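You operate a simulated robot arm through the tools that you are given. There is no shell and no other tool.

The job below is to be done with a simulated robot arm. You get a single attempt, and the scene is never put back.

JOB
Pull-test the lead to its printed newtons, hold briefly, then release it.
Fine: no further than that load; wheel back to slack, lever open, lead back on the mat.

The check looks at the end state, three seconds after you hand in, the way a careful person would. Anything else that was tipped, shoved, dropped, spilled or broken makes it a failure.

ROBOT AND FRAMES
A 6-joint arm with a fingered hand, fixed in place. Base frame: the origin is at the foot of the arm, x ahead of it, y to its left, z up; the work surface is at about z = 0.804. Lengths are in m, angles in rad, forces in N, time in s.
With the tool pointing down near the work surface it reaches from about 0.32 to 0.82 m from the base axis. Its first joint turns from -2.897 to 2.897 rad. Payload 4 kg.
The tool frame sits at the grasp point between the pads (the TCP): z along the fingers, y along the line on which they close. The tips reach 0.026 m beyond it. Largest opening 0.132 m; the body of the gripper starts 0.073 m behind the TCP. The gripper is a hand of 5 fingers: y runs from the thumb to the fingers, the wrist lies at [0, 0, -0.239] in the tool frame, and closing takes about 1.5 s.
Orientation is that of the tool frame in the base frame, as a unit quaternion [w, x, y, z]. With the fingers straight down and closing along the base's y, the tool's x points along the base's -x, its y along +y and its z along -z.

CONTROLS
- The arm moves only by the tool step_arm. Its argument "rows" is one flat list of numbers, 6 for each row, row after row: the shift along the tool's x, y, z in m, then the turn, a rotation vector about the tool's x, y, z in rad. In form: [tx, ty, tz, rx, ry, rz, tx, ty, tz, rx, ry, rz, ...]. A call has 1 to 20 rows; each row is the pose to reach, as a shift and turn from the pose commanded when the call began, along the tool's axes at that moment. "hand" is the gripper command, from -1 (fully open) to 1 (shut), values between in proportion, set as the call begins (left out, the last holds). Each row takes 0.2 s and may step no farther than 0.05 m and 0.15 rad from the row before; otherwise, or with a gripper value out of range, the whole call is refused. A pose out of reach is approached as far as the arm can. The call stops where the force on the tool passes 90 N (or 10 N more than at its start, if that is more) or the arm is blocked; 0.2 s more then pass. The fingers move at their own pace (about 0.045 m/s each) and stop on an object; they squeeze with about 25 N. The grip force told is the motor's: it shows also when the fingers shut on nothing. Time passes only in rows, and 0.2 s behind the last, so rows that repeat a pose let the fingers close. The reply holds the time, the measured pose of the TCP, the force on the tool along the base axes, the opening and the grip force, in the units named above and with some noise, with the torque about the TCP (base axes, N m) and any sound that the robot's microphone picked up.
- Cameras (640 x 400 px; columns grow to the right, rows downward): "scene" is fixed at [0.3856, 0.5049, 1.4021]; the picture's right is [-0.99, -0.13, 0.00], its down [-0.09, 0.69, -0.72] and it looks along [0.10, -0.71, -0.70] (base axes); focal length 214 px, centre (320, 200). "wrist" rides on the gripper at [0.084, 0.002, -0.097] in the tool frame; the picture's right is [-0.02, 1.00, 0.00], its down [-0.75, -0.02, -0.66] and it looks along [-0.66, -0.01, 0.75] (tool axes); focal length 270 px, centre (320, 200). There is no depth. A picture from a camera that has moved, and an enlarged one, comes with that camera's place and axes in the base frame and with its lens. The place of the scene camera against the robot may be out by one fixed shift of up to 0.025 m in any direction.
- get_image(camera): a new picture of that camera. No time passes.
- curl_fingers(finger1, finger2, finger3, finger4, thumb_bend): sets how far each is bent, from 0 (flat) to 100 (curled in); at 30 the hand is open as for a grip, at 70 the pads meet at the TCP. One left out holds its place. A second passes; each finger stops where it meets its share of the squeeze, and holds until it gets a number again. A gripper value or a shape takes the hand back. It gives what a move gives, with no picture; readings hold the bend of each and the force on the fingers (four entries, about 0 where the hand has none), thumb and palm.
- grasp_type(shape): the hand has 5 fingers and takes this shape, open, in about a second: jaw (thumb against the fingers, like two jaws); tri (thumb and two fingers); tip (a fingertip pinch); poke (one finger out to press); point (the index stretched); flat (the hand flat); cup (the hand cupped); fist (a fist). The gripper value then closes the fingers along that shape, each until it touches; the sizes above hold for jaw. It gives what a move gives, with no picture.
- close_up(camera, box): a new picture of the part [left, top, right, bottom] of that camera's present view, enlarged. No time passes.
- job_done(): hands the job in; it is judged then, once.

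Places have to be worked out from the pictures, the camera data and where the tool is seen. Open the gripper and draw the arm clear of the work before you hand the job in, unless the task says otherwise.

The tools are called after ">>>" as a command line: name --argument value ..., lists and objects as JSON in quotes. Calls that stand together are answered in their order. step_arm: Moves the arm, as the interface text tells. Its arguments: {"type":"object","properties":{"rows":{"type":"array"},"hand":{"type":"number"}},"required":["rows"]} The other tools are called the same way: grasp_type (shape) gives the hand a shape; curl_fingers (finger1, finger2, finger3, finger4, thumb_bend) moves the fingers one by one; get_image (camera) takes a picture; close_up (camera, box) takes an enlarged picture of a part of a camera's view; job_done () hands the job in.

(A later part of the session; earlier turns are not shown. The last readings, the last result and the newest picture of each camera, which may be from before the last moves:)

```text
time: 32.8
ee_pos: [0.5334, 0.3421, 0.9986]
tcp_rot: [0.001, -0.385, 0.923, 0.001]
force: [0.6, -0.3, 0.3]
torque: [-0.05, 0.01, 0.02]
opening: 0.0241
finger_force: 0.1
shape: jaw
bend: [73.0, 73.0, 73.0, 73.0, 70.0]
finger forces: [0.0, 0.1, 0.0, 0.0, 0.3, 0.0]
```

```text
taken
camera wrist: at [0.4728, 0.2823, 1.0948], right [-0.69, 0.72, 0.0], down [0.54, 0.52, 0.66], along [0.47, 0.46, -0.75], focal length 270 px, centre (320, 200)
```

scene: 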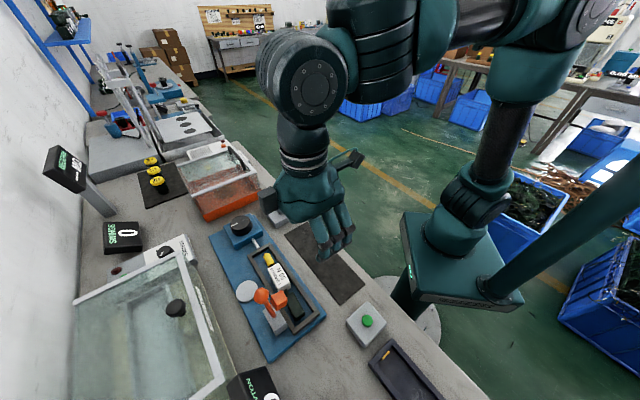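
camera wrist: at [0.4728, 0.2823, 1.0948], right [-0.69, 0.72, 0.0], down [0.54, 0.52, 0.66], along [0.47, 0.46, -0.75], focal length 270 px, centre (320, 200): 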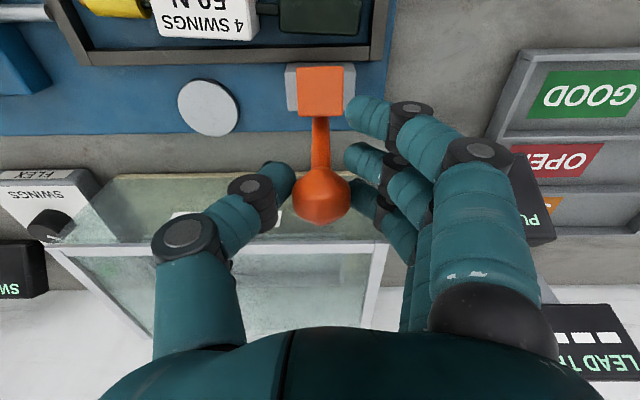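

The pads are barely touching (0.3 N), so I tighten a little.

>>> step_arm --rows '[0, 0, 0, 0, 0, 0, 0, 0, 0, 0, 0, 0, 0, 0, 0, 0, 0, 0]' --hand 0.8

>>> get_image --camera "wrist"

```text
time: 33.6
ee_pos: [0.5344, 0.3402, 0.9984]
tcp_rot: [-0.001, -0.383, 0.924, 0.001]
force: [3.5, -7.6, -5.1]
torque: [-0.05, -0.02, -0.11]
opening: 0.0069
finger_force: 25.4
shape: jaw
bend: [66.0, 69.0, 72.0, 66.0, 70.0]
finger forces: [0.0, 5.4, 6.7, 0.0, 18.4, 0.1]
```

```text
taken
camera wrist: at [0.4732, 0.2815, 1.0942], right [-0.69, 0.72, 0.0], down [0.54, 0.52, 0.66], along [0.47, 0.46, -0.75], focal length 270 px, centre (320, 200)
```

wrist: 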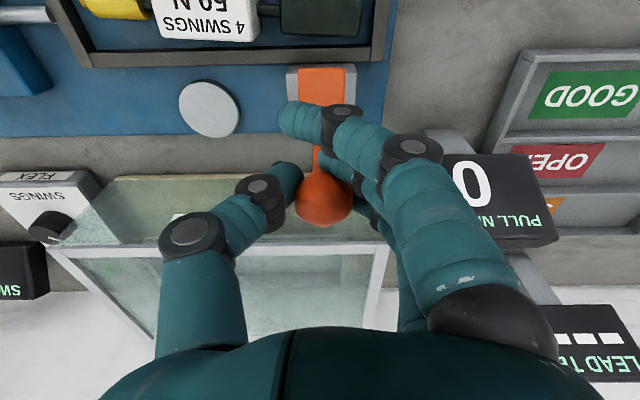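

The two middle fingers and thumb hold the ball, but fingers 1 and 4 closed past it and would foul the rod. I open just those two.

>>> curl_fingers --finger1 35 --finger4 35

>>> get_image --camera "wrist"

```text
time: 34.6
ee_pos: [0.5341, 0.3407, 0.9976]
tcp_rot: [-0.001, -0.384, 0.924, 0.0]
force: [3.5, -12.9, -10.0]
torque: [-0.16, -0.03, -0.19]
opening: 0.0756
finger_force: 17.9
shape: fingers
bend: [35.0, 68.0, 72.0, 35.0, 70.0]
finger forces: [0.1, 6.1, 6.6, 0.1, 23.4, 0.1]
```

```text
taken
camera wrist: at [0.473, 0.2819, 1.0946], right [-0.69, 0.72, 0.0], down [0.54, 0.52, 0.66], along [0.47, 0.46, -0.75], focal length 270 px, centre (320, 200)
```

wrist: 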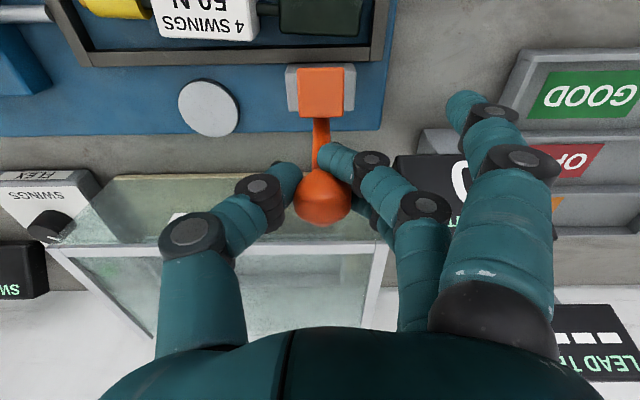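

Thumb and two fingers hold the ball. I carry it through the first part of the arc toward the frame and check the forces.

>>> step_arm --rows '[0.0135, 0, 0.0007, 0, 0, 0, 0.0268, 0, 0.0027, 0, 0, 0, 0.0399, 0, 0.006, 0, 0, 0, 0.0526, 0, 0.0107, 0, 0, 0]'

>>> get_image --camera "wrist"

>>> close_up --camera "scene" --box '[200, 200, 340, 340]'

```text
time: 35.6
ee_pos: [0.4964, 0.3057, 0.9881]
tcp_rot: [0.001, -0.385, 0.923, 0.001]
force: [-0.4, -0.7, 0.2]
torque: [0.01, -0.04, -0.02]
opening: 0.0617
finger_force: 0.0
shape: fingers
bend: [35.0, 70.0, 74.0, 35.0, 75.0]
finger forces: [0.0, 0.1, 0.1, 0.1, 0.0, 0.0]
```

```text
taken
camera wrist: at [0.4355, 0.2461, 1.0853], right [-0.7, 0.72, 0.0], down [0.54, 0.52, 0.66], along [0.47, 0.46, -0.75], focal length 270 px, centre (320, 200)
```

wrist: 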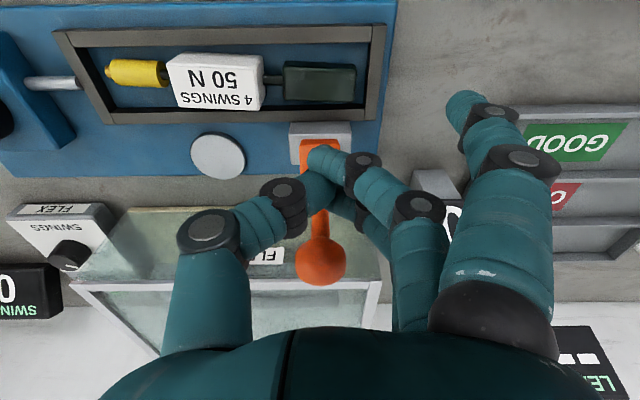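

```text
2.86 times, centred on (270, 270) of scene
camera zoom: at [0.3856, 0.5049, 1.4021], right [-0.99, -0.13, 0.0], down [-0.09, 0.69, -0.72], along [0.1, -0.71, -0.7], focal length 613 px, centre (463, 0)
```

zoom: 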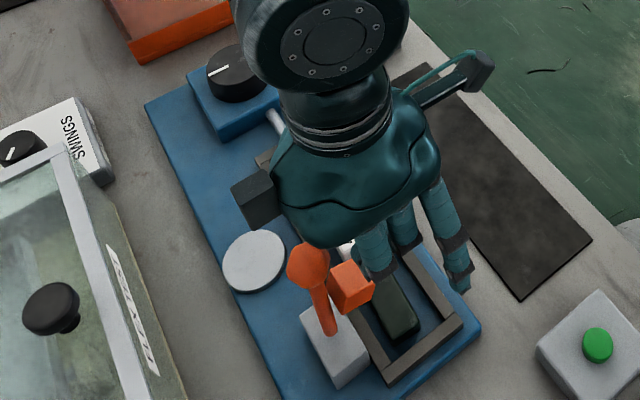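

The ball slipped out of the pinch and the lever stayed upright. I'll push it instead: rise, close the fingers, go to the far (+w) side of the ball, then push it toward the frame.

>>> step_arm --rows '[0, 0, -0.04, 0, 0, 0, 0, 0, -0.08, 0, 0, 0, -0.04, -0.003, -0.085, 0, 0, 0, -0.08, -0.003, -0.085, 0, 0, 0, -0.116, -0.003, -0.085, 0, 0, 0, -0.116, -0.003, -0.085, 0, 0, 0, -0.116, -0.003, -0.085, 0, 0, 0]' --hand 1

>>> get_image --camera "wrist"

>>> get_image --camera "scene"

```text
time: 37.2
ee_pos: [0.58, 0.384, 1.0763]
tcp_rot: [0.0, -0.385, 0.923, 0.001]
force: [0.2, -0.3, -0.5]
torque: [-0.01, 0.0, 0.01]
opening: 0.0001
finger_force: 0.1
shape: jaw
bend: [64.0, 60.0, 60.0, 64.0, 64.0]
finger forces: [0.1, 0.0, 0.1, 0.0, 0.1, 0.0]
```

```text
taken
camera wrist: at [0.5199, 0.3247, 1.1718], right [-0.69, 0.72, 0.0], down [0.54, 0.52, 0.66], along [0.47, 0.46, -0.75], focal length 270 px, centre (320, 200)
```

wrist: 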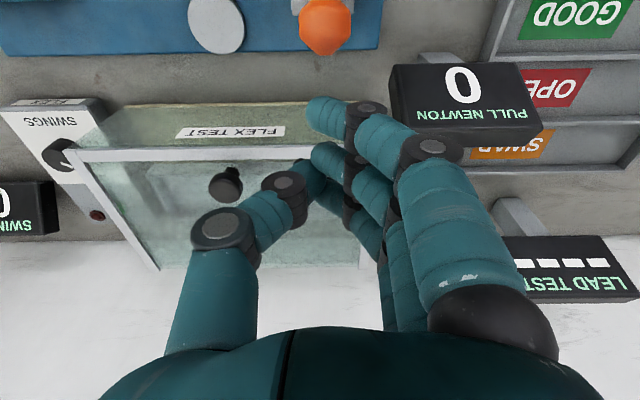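

```text
taken
```

scene: 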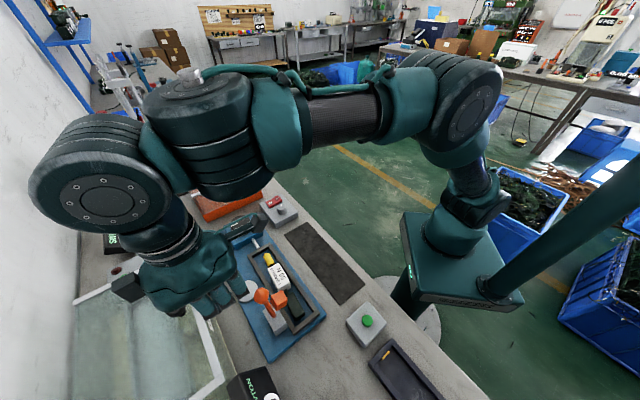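

The closed outer fingertip is at w≈0.643, just beyond the ball (edge 0.632). I descend to ball height and push gently toward the frame, reading the force.

>>> step_arm --rows '[0, 0, 0.038, 0, 0, 0, 0, 0, 0.076, 0, 0, 0, 0.008, 0, 0.076, 0, 0, 0, 0.014, 0, 0.076, 0, 0, 0, 0.02, 0, 0.076, 0, 0, 0]'

>>> get_image --camera "wrist"

>>> close_up --camera "scene" --box '[200, 220, 340, 340]'

```text
time: 38.4
ee_pos: [0.5669, 0.3708, 0.9975]
tcp_rot: [0.0, -0.384, 0.923, 0.001]
force: [-0.4, 1.4, -0.6]
torque: [-0.04, 0.03, 0.03]
opening: 0.0
finger_force: 24.3
shape: jaw
bend: [67.0, 60.0, 60.0, 67.0, 66.0]
finger forces: [0.9, 0.1, 0.0, 0.0, 0.1, 0.0]
```

```text
taken
camera wrist: at [0.5059, 0.3115, 1.0941], right [-0.69, 0.72, 0.0], down [0.54, 0.52, 0.66], along [0.47, 0.46, -0.75], focal length 270 px, centre (320, 200)
```

wrist: 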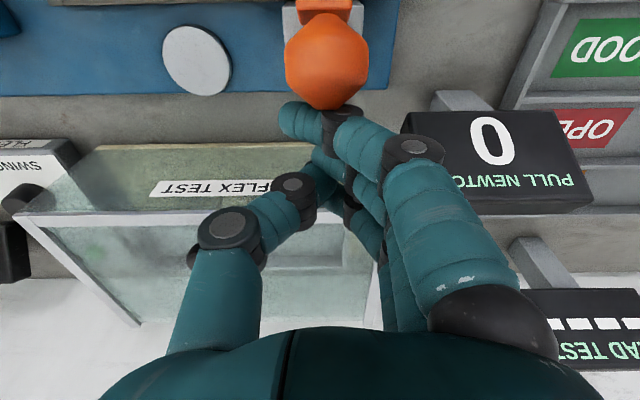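

```text
3.33 times, centred on (270, 280) of scene
camera zoom: at [0.3856, 0.5049, 1.4021], right [-0.99, -0.13, 0.0], down [-0.09, 0.69, -0.72], along [0.1, -0.71, -0.7], focal length 715 px, centre (487, -67)
```

zoom: 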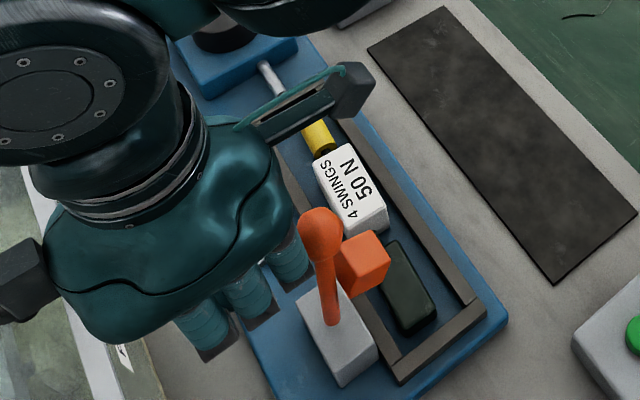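

Contact with the ball is light and the lever has begun to lean. I continue pushing along the arc.

>>> step_arm --rows '[0.0094, 0, 0.0012, 0, 0, 0, 0.0187, 0, 0.0025, 0, 0, 0, 0.0284, 0, 0.005, 0, 0, 0, 0.0381, 0, 0.0079, 0, 0, 0]'

>>> get_image --camera "wrist"

>>> close_up --camera "scene" --box '[200, 220, 340, 340]'

```text
time: 39.4
ee_pos: [0.5388, 0.3441, 0.9895]
tcp_rot: [0.0, -0.384, 0.923, 0.001]
force: [0.0, -0.2, 0.4]
torque: [0.03, 0.02, -0.03]
opening: 0.0
finger_force: 25.2
shape: jaw
bend: [67.0, 60.0, 60.0, 67.0, 66.0]
finger forces: [0.2, 0.1, 0.0, 0.1, 0.0, 0.0]
```

```text
taken
camera wrist: at [0.4787, 0.2846, 1.0864], right [-0.69, 0.72, 0.0], down [0.54, 0.52, 0.66], along [0.47, 0.46, -0.75], focal length 270 px, centre (320, 200)
```

wrist: 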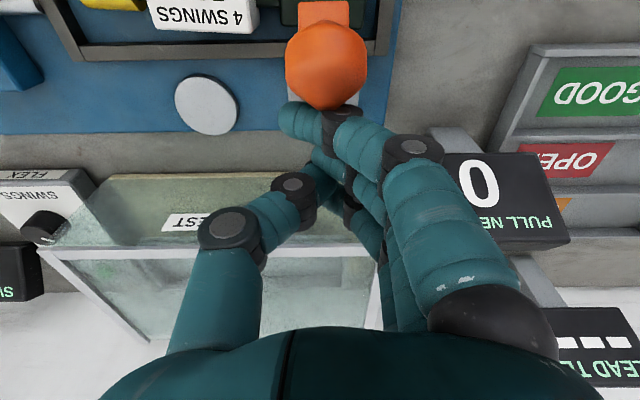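

```text
3.33 times, centred on (270, 280) of scene
camera zoom: at [0.3856, 0.5049, 1.4021], right [-0.99, -0.13, 0.0], down [-0.09, 0.69, -0.72], along [0.1, -0.71, -0.7], focal length 715 px, centre (487, -67)
```

zoom: 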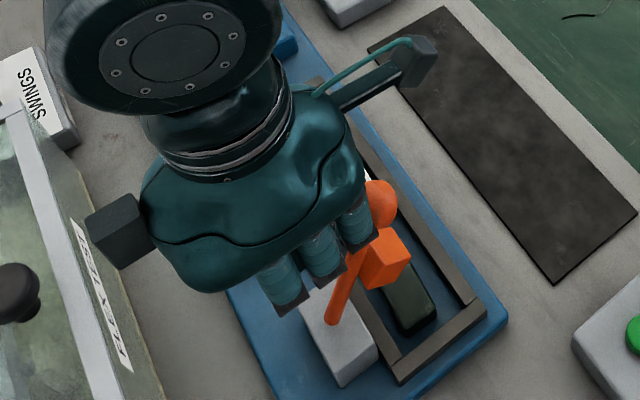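

The lever moves freely and stays where pushed, now leaning about 0.35 rad. I continue the arc to about 1.1 rad, with the fingertip in the corner between ball and rod.

>>> step_arm --rows '[0.0184, 0, -0.0007, 0, 0, 0, 0.0354, 0, 0.004, 0, 0, 0, 0.0505, 0, 0.0147, 0, 0, 0, 0.0635, 0, 0.027, 0, 0, 0, 0.074, 0, 0.0415, 0, 0, 0]'

>>> get_image --camera "wrist"

>>> close_up --camera "scene" --box '[200, 220, 340, 340]'

```text
time: 40.6
ee_pos: [0.4866, 0.2906, 0.9473]
tcp_rot: [-0.001, -0.385, 0.923, 0.0]
force: [0.3, -0.1, -0.5]
torque: [0.0, 0.03, 0.0]
opening: 0.0001
finger_force: 25.2
shape: jaw
bend: [67.0, 60.0, 60.0, 67.0, 66.0]
finger forces: [0.0, 0.1, 0.0, 0.0, 0.0, 0.0]
```

```text
taken
camera wrist: at [0.4261, 0.232, 1.0435], right [-0.69, 0.72, 0.0], down [0.54, 0.52, 0.66], along [0.47, 0.46, -0.75], focal length 270 px, centre (320, 200)
```

wrist: 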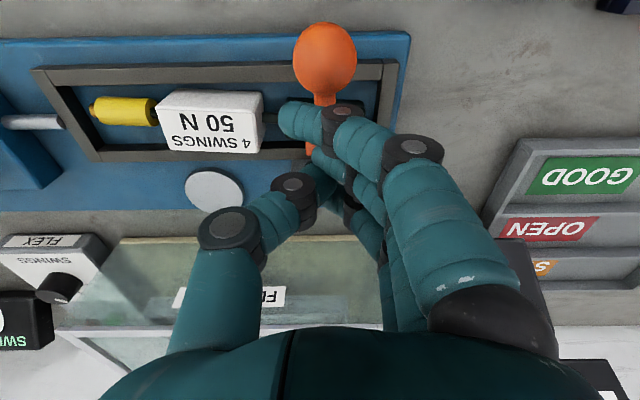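

```text
3.33 times, centred on (270, 280) of scene
camera zoom: at [0.3856, 0.5049, 1.4021], right [-0.99, -0.13, 0.0], down [-0.09, 0.69, -0.72], along [0.1, -0.71, -0.7], focal length 715 px, centre (487, -67)
```

zoom: 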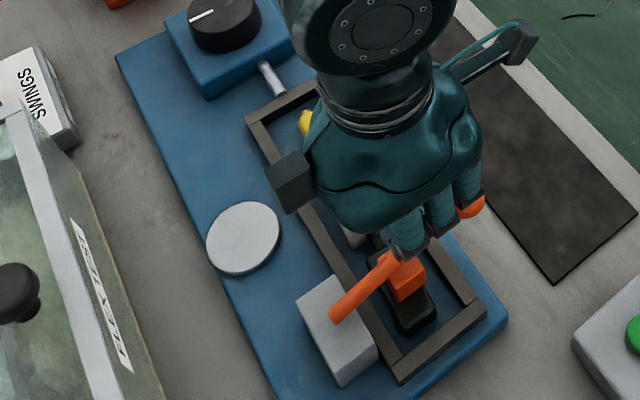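

The lever is at about 1.1 rad and the pad is coming down onto the plug. I press the rod further down in small steps, watching the force.

>>> step_arm --rows '[0.004, 0, 0.008, 0, 0, 0, 0.008, 0, 0.016, 0, 0, 0, 0.011, 0, 0.024, 0, 0, 0]'

>>> close_up --camera "scene" --box '[200, 220, 340, 340]'

```text
time: 41.4
ee_pos: [0.4814, 0.2842, 0.9256]
tcp_rot: [0.003, -0.385, 0.923, 0.002]
force: [10.3, 6.2, 27.4]
torque: [-0.32, 0.29, 0.09]
opening: 0.0
finger_force: 25.5
shape: jaw
bend: [70.0, 64.0, 60.0, 67.0, 66.0]
finger forces: [10.2, 34.7, 0.1, 0.0, 0.0, 0.0]
```

```text
3.33 times, centred on (270, 280) of scene
camera zoom: at [0.3856, 0.5049, 1.4021], right [-0.99, -0.13, 0.0], down [-0.09, 0.69, -0.72], along [0.1, -0.71, -0.7], focal length 715 px, centre (487, -67)
```

zoom: 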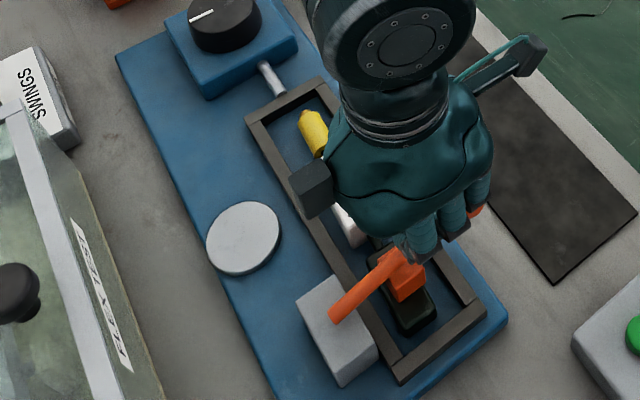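

Resistance of about 27 N shows the lever has met the plug or its stop. I raise the hand to inspect.

>>> step_arm --rows '[0, 0, -0.03, 0, 0, 0, 0.04, 0, -0.07, 0, 0, 0, 0.08, 0, -0.1, 0, 0, 0, 0.12, 0, -0.1, 0, 0, 0]'

>>> get_image --camera "wrist"

>>> close_up --camera "scene" --box '[230, 240, 330, 340]'

```text
refused: row 2 steps farther than a row can; nothing moved
```

```text
taken
camera wrist: at [0.42, 0.2248, 1.0217], right [-0.69, 0.72, 0.0], down [0.54, 0.52, 0.66], along [0.48, 0.46, -0.75], focal length 270 px, centre (320, 200)
```

wrist: 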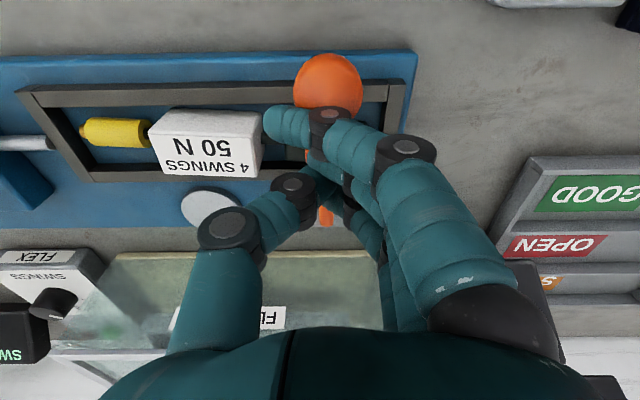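

```text
4.00 times, centred on (280, 290) of scene
camera zoom: at [0.3856, 0.5049, 1.4021], right [-0.99, -0.13, 0.0], down [-0.09, 0.69, -0.72], along [0.1, -0.71, -0.7], focal length 858 px, centre (480, -160)
```

zoom: 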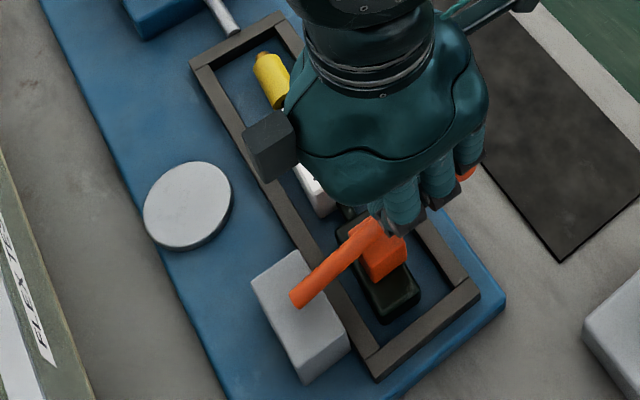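

That step was too large and was refused. I retry with smaller steps, going straight up and then back toward the base.

>>> step_arm --rows '[0, 0, -0.03, 0, 0, 0, 0, 0, -0.07, 0, 0, 0, 0.03, 0, -0.1, 0, 0, 0, 0.075, 0, -0.11, 0, 0, 0, 0.12, 0, -0.12, 0, 0, 0]'

>>> get_image --camera "wrist"

>>> close_up --camera "scene" --box '[230, 240, 330, 340]'

```text
time: 42.6
ee_pos: [0.3943, 0.1962, 1.0424]
tcp_rot: [-0.001, -0.385, 0.923, 0.0]
force: [0.0, 0.3, 0.1]
torque: [-0.02, -0.01, 0.0]
opening: 0.0
finger_force: 25.5
shape: jaw
bend: [67.0, 60.0, 60.0, 67.0, 66.0]
finger forces: [0.0, 0.0, 0.0, 0.1, 0.1, 0.0]
```

```text
taken
camera wrist: at [0.3344, 0.1367, 1.1394], right [-0.69, 0.72, 0.0], down [0.54, 0.52, 0.66], along [0.47, 0.46, -0.75], focal length 270 px, centre (320, 200)
```

wrist: 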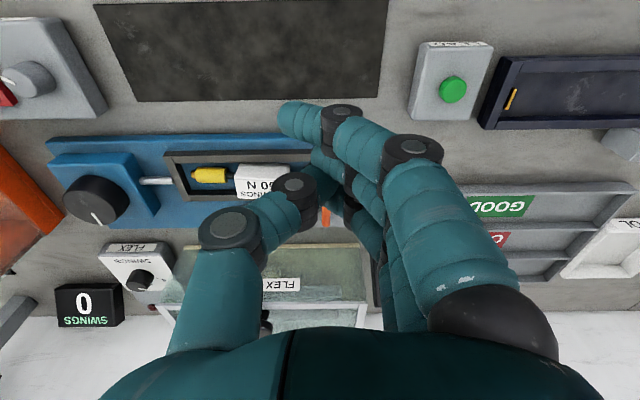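

```text
4.00 times, centred on (280, 290) of scene
camera zoom: at [0.3856, 0.5049, 1.4021], right [-0.99, -0.13, 0.0], down [-0.09, 0.69, -0.72], along [0.1, -0.71, -0.7], focal length 858 px, centre (480, -160)
```

zoom: 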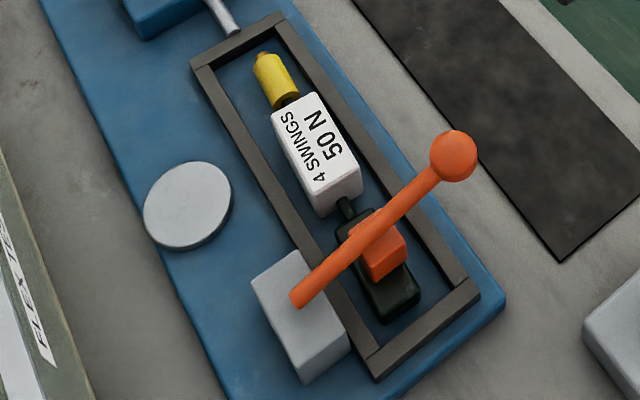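

The orange pad now sits firmly on the plug, so the lead is clamped. Next is the wheel; first I check how much of the PULL NEWTON display the scene camera can see while I turn it.

>>> close_up --camera "scene" --box '[215, 350, 295, 400]'

>>> close_up --camera "wrist" --box '[30, 100, 230, 300]'

```text
8.00 times, centred on (255, 375) of scene
camera zoom: at [0.3856, 0.5049, 1.4021], right [-0.99, -0.13, 0.0], down [-0.09, 0.69, -0.72], along [0.1, -0.71, -0.7], focal length 1716 px, centre (840, -1200)
```

zoom: 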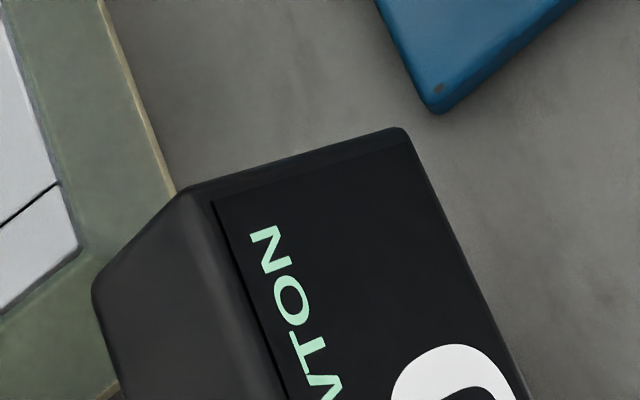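

```text
2.00 times, centred on (130, 200) of wrist
camera zoom: at [0.3344, 0.1367, 1.1394], right [-0.69, 0.72, 0.0], down [0.54, 0.52, 0.66], along [0.47, 0.46, -0.75], focal length 541 px, centre (700, 200)
```

zoom: 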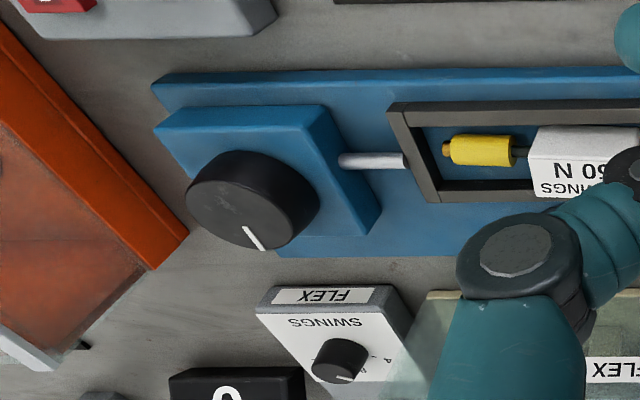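

The scene camera shows part of the last digit, which will help. I move toward the wheel (about x 0.70, y 0.09), turning back to yaw 0 and opening the hand, and look at it from closer.

>>> step_arm --rows '[-0.011, -0.036, 0.003, 0, 0, 0.131, -0.022, -0.072, 0.01, 0, 0, 0.262, -0.033, -0.108, 0.02, 0, 0, 0.393, -0.044, -0.144, 0.028, 0, 0, 0.524, -0.055, -0.18, 0.035, 0, 0, 0.655, -0.0664, -0.2164, 0.0424, 0, 0, 0.785]' --hand -0.6

>>> get_image --camera "wrist"

>>> close_up --camera "wrist" --box '[220, 100, 420, 300]'

```text
time: 44.0
ee_pos: [0.5995, 0.0914, 0.9999]
tcp_rot: [0.001, -0.001, 1.0, 0.001]
force: [0.7, 0.6, 0.4]
torque: [0.01, -0.01, 0.03]
opening: 0.1056
finger_force: 0.0
shape: jaw
bend: [59.0, 59.0, 59.0, 59.0, 55.0]
finger forces: [0.1, 0.0, 0.1, 0.1, 0.1, 0.0]
```

```text
taken
camera wrist: at [0.5149, 0.0928, 1.0962], right [0.02, 1.0, 0.0], down [0.75, -0.02, 0.66], along [0.66, -0.01, -0.75], focal length 270 px, centre (320, 200)
```

wrist: 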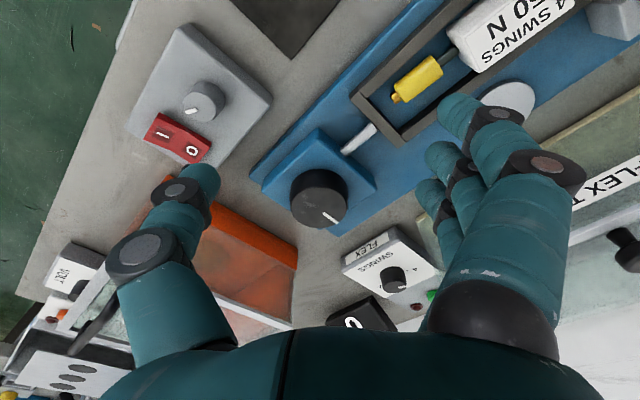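

```text
2.00 times, centred on (320, 200) of wrist
camera zoom: at [0.5149, 0.0928, 1.0962], right [0.02, 1.0, 0.0], down [0.75, -0.02, 0.66], along [0.66, -0.01, -0.75], focal length 541 px, centre (320, 200)
```

zoom: 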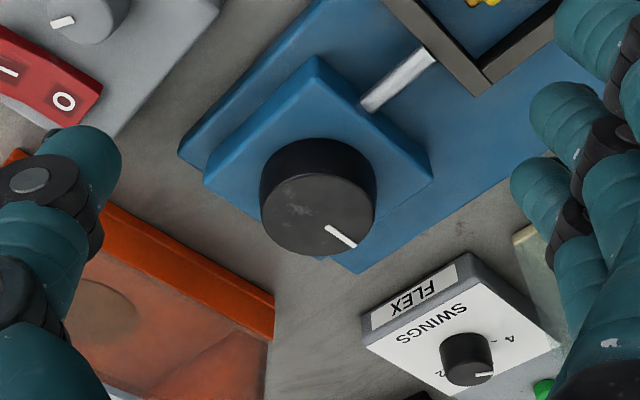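

The wheel should lie on the shaft line (w≈0.56), giving about x 0.704, y 0.088 with its top near z 0.89. I move right above it to triangulate from a second view.

>>> step_arm --rows '[-0.035, -0.001, 0, 0, 0, 0, -0.07, -0.002, 0, 0, 0, 0, -0.1045, -0.0035, 0, 0, 0, 0]'

>>> get_image --camera "wrist"

>>> close_up --camera "wrist" --box '[220, 20, 420, 220]'

```text
time: 44.8
ee_pos: [0.7024, 0.0882, 1.0019]
tcp_rot: [0.0, -0.002, 1.0, 0.001]
force: [-0.5, 0.4, 0.8]
torque: [0.02, -0.01, -0.02]
opening: 0.1054
finger_force: 0.1
shape: jaw
bend: [59.0, 59.0, 59.0, 59.0, 55.0]
finger forces: [0.0, 0.0, 0.0, 0.0, 0.0, 0.0]
```

```text
taken
camera wrist: at [0.619, 0.0885, 1.0984], right [0.02, 1.0, 0.0], down [0.75, -0.01, 0.66], along [0.66, -0.01, -0.75], focal length 270 px, centre (320, 200)
```

wrist: 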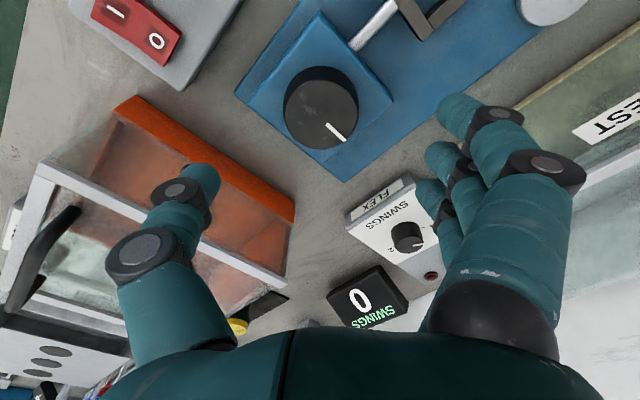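

```text
2.00 times, centred on (320, 120) of wrist
camera zoom: at [0.619, 0.0885, 1.0984], right [0.02, 1.0, 0.0], down [0.75, -0.01, 0.66], along [0.66, -0.01, -0.75], focal length 541 px, centre (320, 360)
```

zoom: 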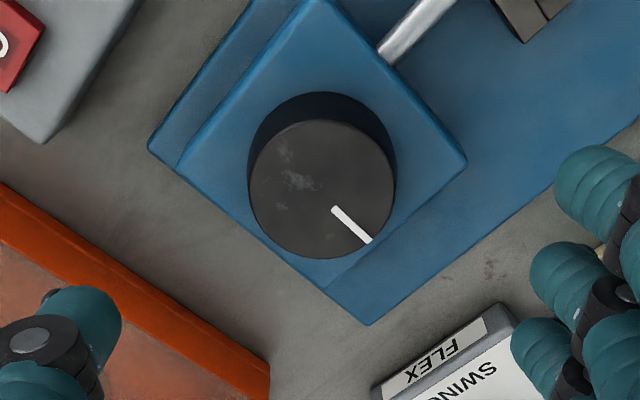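

Triangulation gives the wheel centre near x 0.713, y 0.088, top z≈0.88, diameter about 0.063. I shift slightly and descend part-way for a check.

>>> step_arm --rows '[-0.0105, 0, 0.02, 0, 0, 0, -0.0105, 0, 0.055, 0, 0, 0]'

>>> close_up --camera "wrist" --box '[220, 20, 420, 220]'

>>> close_up --camera "scene" --box '[180, 120, 320, 280]'

```text
time: 45.4
ee_pos: [0.7119, 0.088, 0.9472]
tcp_rot: [0.0, -0.002, 1.0, 0.001]
force: [0.2, 0.3, -0.2]
torque: [0.0, 0.04, 0.04]
opening: 0.1052
finger_force: 0.1
shape: jaw
bend: [59.0, 59.0, 59.0, 59.0, 55.0]
finger forces: [0.1, 0.0, 0.1, 0.0, 0.2, 0.0]
```

```text
2.00 times, centred on (320, 120) of wrist
camera zoom: at [0.6277, 0.0899, 1.0435], right [0.02, 1.0, 0.0], down [0.75, -0.01, 0.66], along [0.66, -0.01, -0.75], focal length 541 px, centre (320, 360)
```

zoom: 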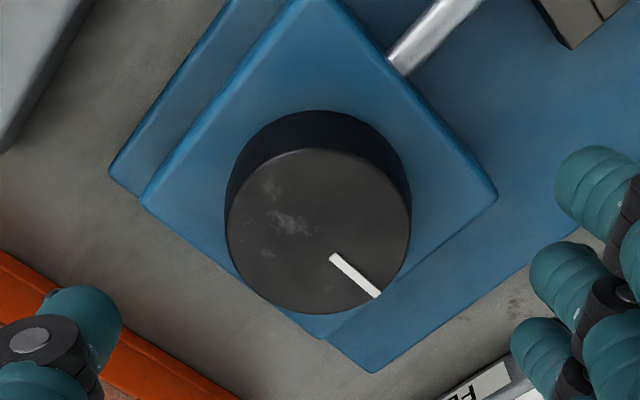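

```text
2.50 times, centred on (250, 200) of scene
camera zoom: at [0.3856, 0.5049, 1.4021], right [-0.99, -0.13, 0.0], down [-0.09, 0.69, -0.72], along [0.1, -0.71, -0.7], focal length 536 px, centre (495, 200)
```

zoom: 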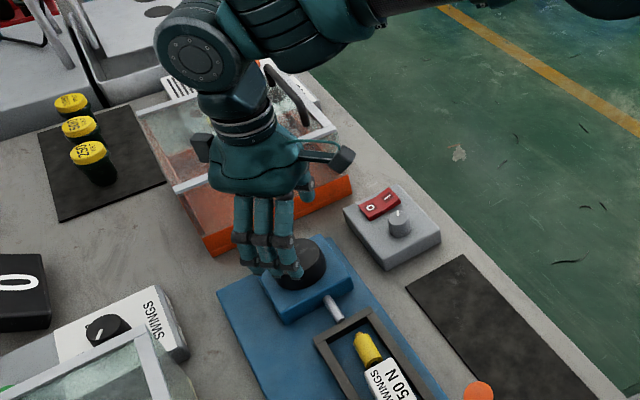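

All three views agree on centre (0.715, 0.088), top z≈0.879, radius 0.031. I descend so the fingertips come just above the blue box, watching for contact.

>>> step_arm --rows '[-0.003, 0, 0.02, 0, 0, 0, -0.003, 0, 0.04, 0, 0, 0, -0.003, 0, 0.05, 0, 0, 0, -0.003, 0, 0.057, 0, 0, 0]'

>>> get_image --camera "wrist"

>>> close_up --camera "scene" --box '[200, 150, 310, 270]'

```text
time: 46.4
ee_pos: [0.713, 0.0884, 0.8903]
tcp_rot: [-0.001, -0.002, 1.0, 0.0]
force: [-0.3, 0.0, 0.4]
torque: [0.01, -0.01, 0.01]
opening: 0.1054
finger_force: 0.1
shape: jaw
bend: [59.0, 59.0, 59.0, 59.0, 55.0]
finger forces: [0.0, 0.0, 0.0, 0.0, 0.1, 0.0]
```

```text
taken
camera wrist: at [0.629, 0.0902, 0.986], right [0.02, 1.0, 0.0], down [0.75, -0.01, 0.66], along [0.66, -0.01, -0.75], focal length 270 px, centre (320, 200)
```

wrist: 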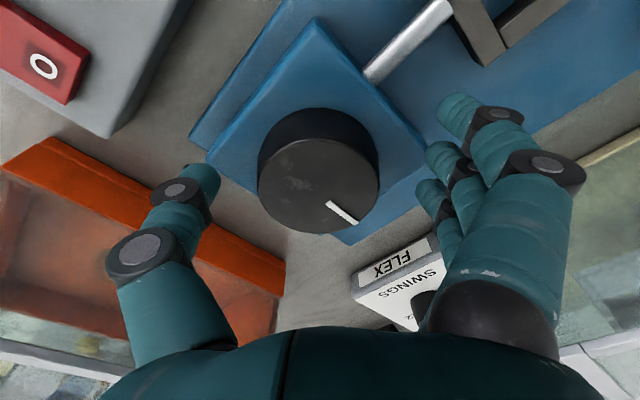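

```text
3.33 times, centred on (255, 210) of scene
camera zoom: at [0.3856, 0.5049, 1.4021], right [-0.99, -0.13, 0.0], down [-0.09, 0.69, -0.72], along [0.1, -0.71, -0.7], focal length 715 px, centre (537, 167)
```

zoom: 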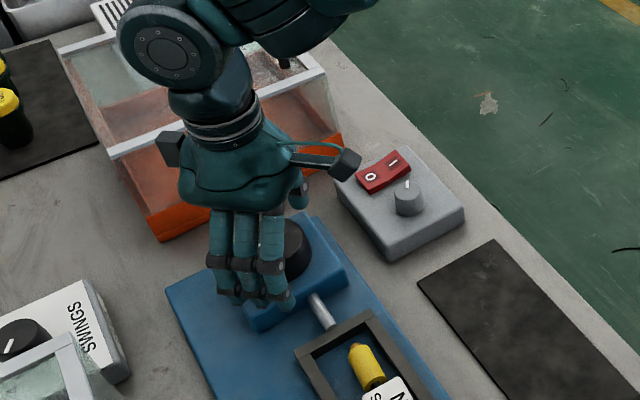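

The wheel is well centred under the grasp point. I lower 5 mm more, then close on it.

>>> step_arm --rows '[-0.001, 0, 0.003, 0, 0, 0, -0.001, 0, 0.006, 0, 0, 0]'

>>> step_arm --rows '[0, 0, 0, 0, 0, 0, 0, 0, 0, 0, 0, 0, 0, 0, 0, 0, 0, 0, 0, 0, 0, 0, 0, 0, 0, 0, 0, 0, 0, 0]' --hand 0.4

>>> get_image --camera "wrist"

>>> close_up --camera "scene" --box '[215, 350, 295, 400]'

```text
time: 47.0
ee_pos: [0.7155, 0.0899, 0.8835]
tcp_rot: [-0.001, -0.001, 1.0, 0.0]
force: [-0.4, -1.1, 0.3]
torque: [-0.01, -0.01, -0.01]
opening: 0.1052
finger_force: 0.0
shape: jaw
bend: [59.0, 59.0, 59.0, 59.0, 55.0]
finger forces: [0.0, 0.0, 0.0, 0.0, 0.0, 0.1]
```

```text
time: 48.2
ee_pos: [0.7145, 0.0899, 0.8844]
tcp_rot: [0.0, -0.002, 1.0, 0.001]
force: [-0.4, 0.9, 0.3]
torque: [0.04, 0.01, 0.0]
opening: 0.0493
finger_force: 0.0
shape: jaw
bend: [70.0, 73.0, 73.0, 73.0, 70.0]
finger forces: [0.7, 0.5, 0.4, 0.7, 1.1, 0.0]
```

```text
taken
camera wrist: at [0.6304, 0.0909, 0.9804], right [0.02, 1.0, 0.0], down [0.75, -0.01, 0.66], along [0.66, -0.01, -0.75], focal length 270 px, centre (320, 200)
```

wrist: 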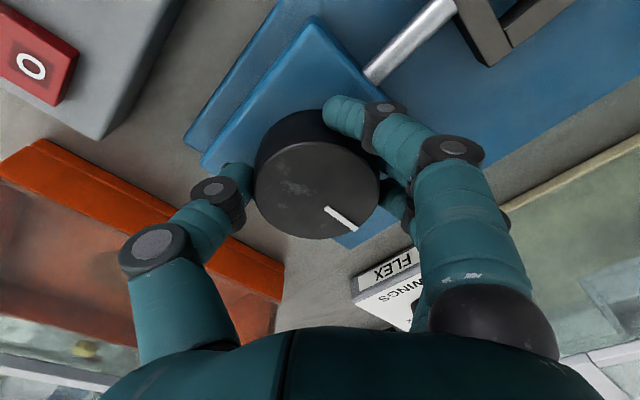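

```text
8.00 times, centred on (255, 375) of scene
camera zoom: at [0.3856, 0.5049, 1.4021], right [-0.99, -0.13, 0.0], down [-0.09, 0.69, -0.72], along [0.1, -0.71, -0.7], focal length 1716 px, centre (840, -1200)
```

zoom: 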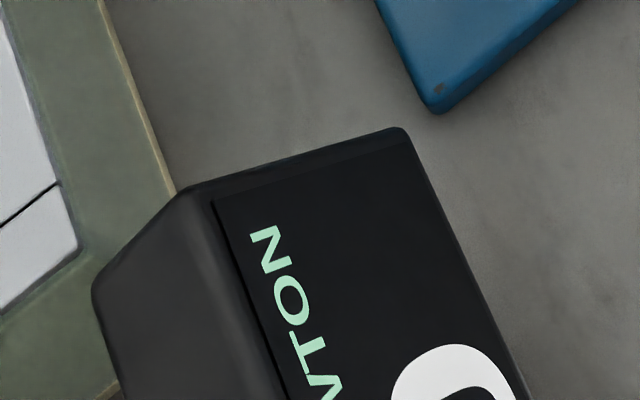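

All fingers and the thumb touch the wheel lightly. I tighten the grip.

>>> step_arm --rows '[0, 0, 0, 0, 0, 0, 0, 0, 0, 0, 0, 0, 0, 0, 0, 0, 0, 0]' --hand 0.8

>>> get_image --camera "wrist"

```text
time: 49.0
ee_pos: [0.7142, 0.0892, 0.883]
tcp_rot: [-0.001, -0.002, 1.0, 0.0]
force: [-1.8, -2.4, -0.4]
torque: [0.02, 0.01, -0.02]
opening: 0.0448
finger_force: 24.7
shape: jaw
bend: [70.0, 73.0, 73.0, 73.0, 70.0]
finger forces: [3.6, 6.1, 6.2, 5.7, 22.4, 0.1]
```

```text
taken
camera wrist: at [0.6303, 0.0907, 0.9803], right [0.02, 1.0, 0.0], down [0.75, -0.01, 0.66], along [0.66, -0.01, -0.75], focal length 270 px, centre (320, 200)
```

wrist: 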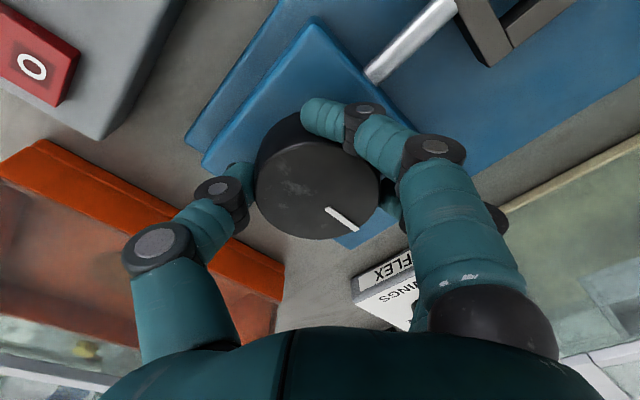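

Good grip (25 N). I turn a small 0.15 rad clockwise seen from above and read the torque and display.

>>> step_arm --rows '[0, 0, 0, 0, 0, 0.075, 0, 0, 0, 0, 0, 0.15, 0, 0, 0, 0, 0, 0.15]'

>>> close_up --camera "scene" --box '[215, 350, 295, 400]'

>>> get_image --camera "wrist"

```text
time: 49.8
ee_pos: [0.7144, 0.0897, 0.8836]
tcp_rot: [0.0, 0.073, 0.997, 0.001]
force: [2.9, 0.5, 2.1]
torque: [0.06, -0.06, 0.06]
opening: 0.0452
finger_force: 24.7
shape: jaw
bend: [70.0, 73.0, 73.0, 73.0, 70.0]
finger forces: [3.0, 6.4, 7.1, 7.1, 21.8, 0.0]
```

```text
8.00 times, centred on (255, 375) of scene
camera zoom: at [0.3856, 0.5049, 1.4021], right [-0.99, -0.13, 0.0], down [-0.09, 0.69, -0.72], along [0.1, -0.71, -0.7], focal length 1716 px, centre (840, -1200)
```

zoom: 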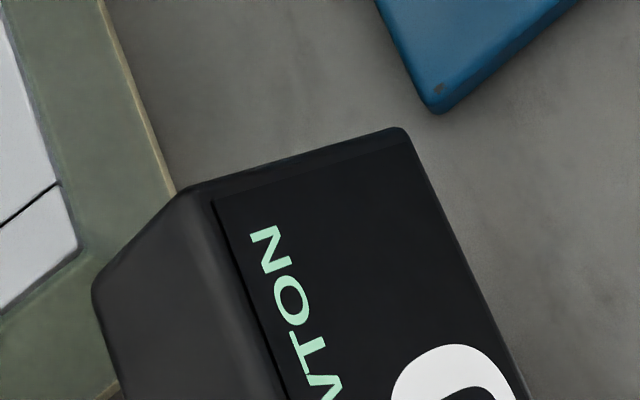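

```text
taken
camera wrist: at [0.6315, 0.1036, 0.9802], right [0.17, 0.99, 0.0], down [0.74, -0.13, 0.66], along [0.65, -0.11, -0.75], focal length 270 px, centre (320, 200)
```

wrist: 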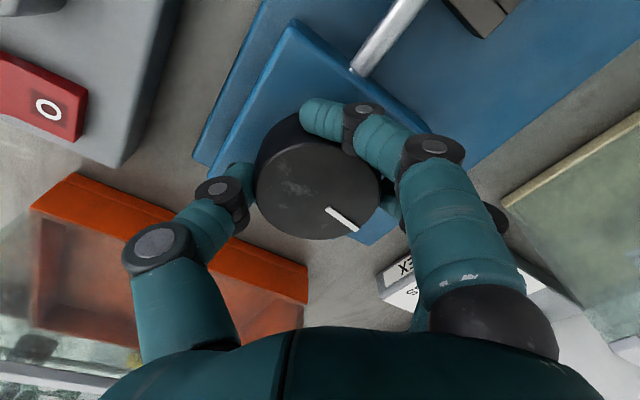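

The wheel turns with the hand and the display still reads 0. I continue clockwise in small steps, checking the display.

>>> step_arm --rows '[0, 0, 0, 0, 0, 0.075, 0, 0, 0, 0, 0, 0.15, 0, 0, 0, 0, 0, 0.15]'

>>> close_up --camera "scene" --box '[215, 350, 295, 400]'

```text
time: 50.6
ee_pos: [0.7153, 0.0894, 0.8836]
tcp_rot: [0.0, 0.148, 0.989, 0.001]
force: [6.8, 1.1, 0.9]
torque: [0.13, -0.22, 0.09]
opening: 0.0446
finger_force: 25.1
shape: jaw
bend: [70.0, 73.0, 73.0, 72.0, 70.0]
finger forces: [2.7, 7.4, 8.0, 9.2, 21.2, 0.1]
```

```text
8.00 times, centred on (255, 375) of scene
camera zoom: at [0.3856, 0.5049, 1.4021], right [-0.99, -0.13, 0.0], down [-0.09, 0.69, -0.72], along [0.1, -0.71, -0.7], focal length 1716 px, centre (840, -1200)
```

zoom: 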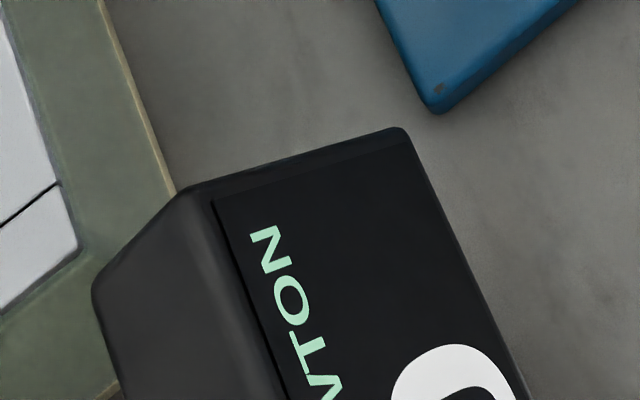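

Display is still 0 and the side force is rising a little. I check that the wheel mark is moving with the hand.

>>> get_image --camera "wrist"

>>> close_up --camera "scene" --box '[200, 190, 330, 340]'

```text
taken
camera wrist: at [0.6346, 0.1158, 0.9803], right [0.31, 0.95, 0.0], down [0.72, -0.24, 0.66], along [0.63, -0.2, -0.75], focal length 270 px, centre (320, 200)
```

wrist: 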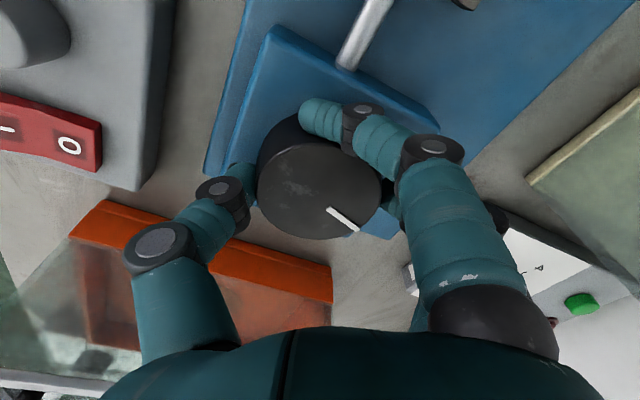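

```text
2.67 times, centred on (265, 265) of scene
camera zoom: at [0.3856, 0.5049, 1.4021], right [-0.99, -0.13, 0.0], down [-0.09, 0.69, -0.72], along [0.1, -0.71, -0.7], focal length 572 px, centre (467, 27)
```

zoom: 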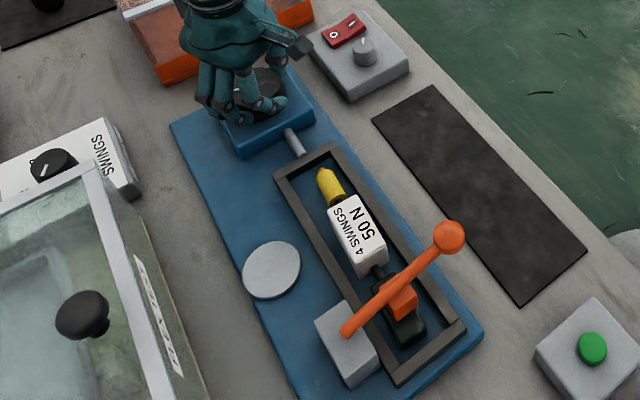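

The wheel follows the hand, about 0.29 rad so far, with no load yet. I continue in 0.15 rad steps.

>>> step_arm --rows '[0, 0, 0, 0, 0, 0.075, 0, 0, 0, 0, 0, 0.15, 0, 0, 0, 0, 0, 0.15]'

>>> close_up --camera "scene" --box '[215, 350, 295, 400]'

>>> step_arm --rows '[0, 0, 0, 0, 0, 0.075, 0, 0, 0, 0, 0, 0.15, 0, 0, 0, 0, 0, 0.15]'

>>> close_up --camera "scene" --box '[215, 350, 295, 400]'

```text
time: 51.4
ee_pos: [0.7147, 0.0894, 0.8836]
tcp_rot: [0.0, 0.222, 0.975, 0.0]
force: [8.1, 2.2, 1.5]
torque: [0.11, -0.3, 0.09]
opening: 0.0443
finger_force: 24.5
shape: jaw
bend: [70.0, 73.0, 73.0, 72.0, 70.0]
finger forces: [2.6, 7.6, 8.3, 9.9, 20.5, 0.0]
```

```text
8.00 times, centred on (255, 375) of scene
camera zoom: at [0.3856, 0.5049, 1.4021], right [-0.99, -0.13, 0.0], down [-0.09, 0.69, -0.72], along [0.1, -0.71, -0.7], focal length 1716 px, centre (840, -1200)
```

zoom: 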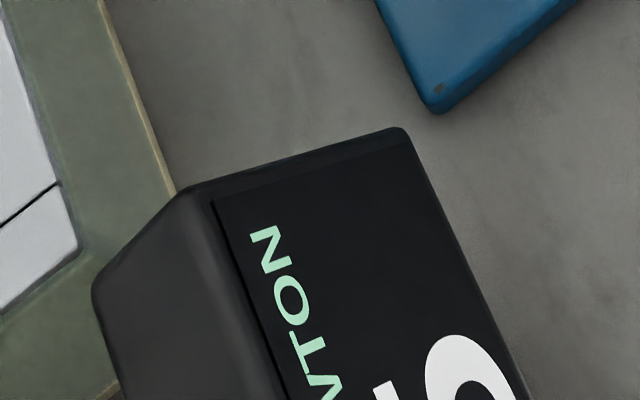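

```text
time: 52.2
ee_pos: [0.7147, 0.0892, 0.8841]
tcp_rot: [0.0, 0.293, 0.956, 0.0]
force: [10.5, 1.7, 4.6]
torque: [0.1, -0.37, 0.08]
opening: 0.0441
finger_force: 25.2
shape: jaw
bend: [71.0, 73.0, 73.0, 72.0, 70.0]
finger forces: [2.5, 8.0, 8.7, 11.4, 20.1, 0.0]
```

```text
8.00 times, centred on (255, 375) of scene
camera zoom: at [0.3856, 0.5049, 1.4021], right [-0.99, -0.13, 0.0], down [-0.09, 0.69, -0.72], along [0.1, -0.71, -0.7], focal length 1716 px, centre (840, -1200)
```

zoom: 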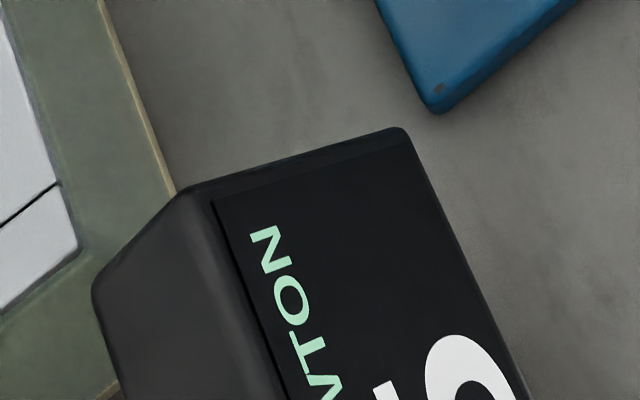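

The display changed: the visible fragment looks like a single "5" (bowl and top bar), so clockwise loads the lead. I continue in small steps with a display check after each.

>>> step_arm --rows '[0, 0, 0, 0, 0, 0.075, 0, 0, 0, 0, 0, 0.15, 0, 0, 0, 0, 0, 0.15]'

>>> close_up --camera "scene" --box '[215, 350, 295, 400]'

>>> get_image --camera "wrist"

```text
time: 53.0
ee_pos: [0.7154, 0.0912, 0.8837]
tcp_rot: [0.0, 0.365, 0.931, -0.001]
force: [12.0, -1.9, 8.6]
torque: [0.04, -0.45, 0.06]
opening: 0.0441
finger_force: 25.6
shape: jaw
bend: [71.0, 73.0, 73.0, 72.0, 70.0]
finger forces: [2.5, 8.2, 8.9, 11.8, 20.8, 0.1]
```

```text
8.00 times, centred on (255, 375) of scene
camera zoom: at [0.3856, 0.5049, 1.4021], right [-0.99, -0.13, 0.0], down [-0.09, 0.69, -0.72], along [0.1, -0.71, -0.7], focal length 1716 px, centre (840, -1200)
```

zoom: 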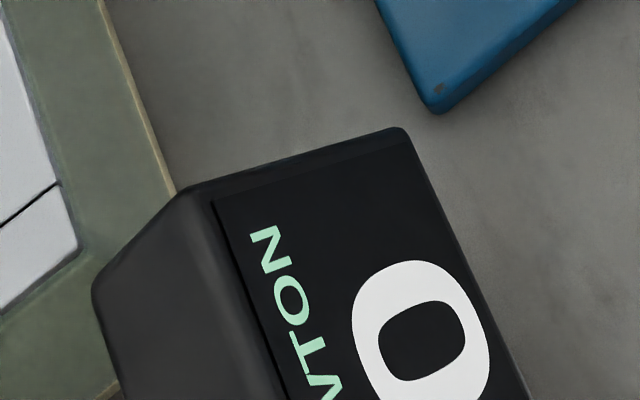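

```text
taken
camera wrist: at [0.6543, 0.1484, 0.9801], right [0.69, 0.72, 0.0], down [0.54, -0.52, 0.66], along [0.47, -0.46, -0.75], focal length 270 px, centre (320, 200)
```

wrist: 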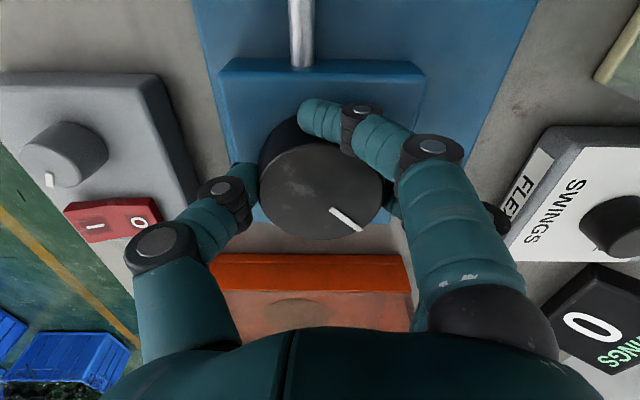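

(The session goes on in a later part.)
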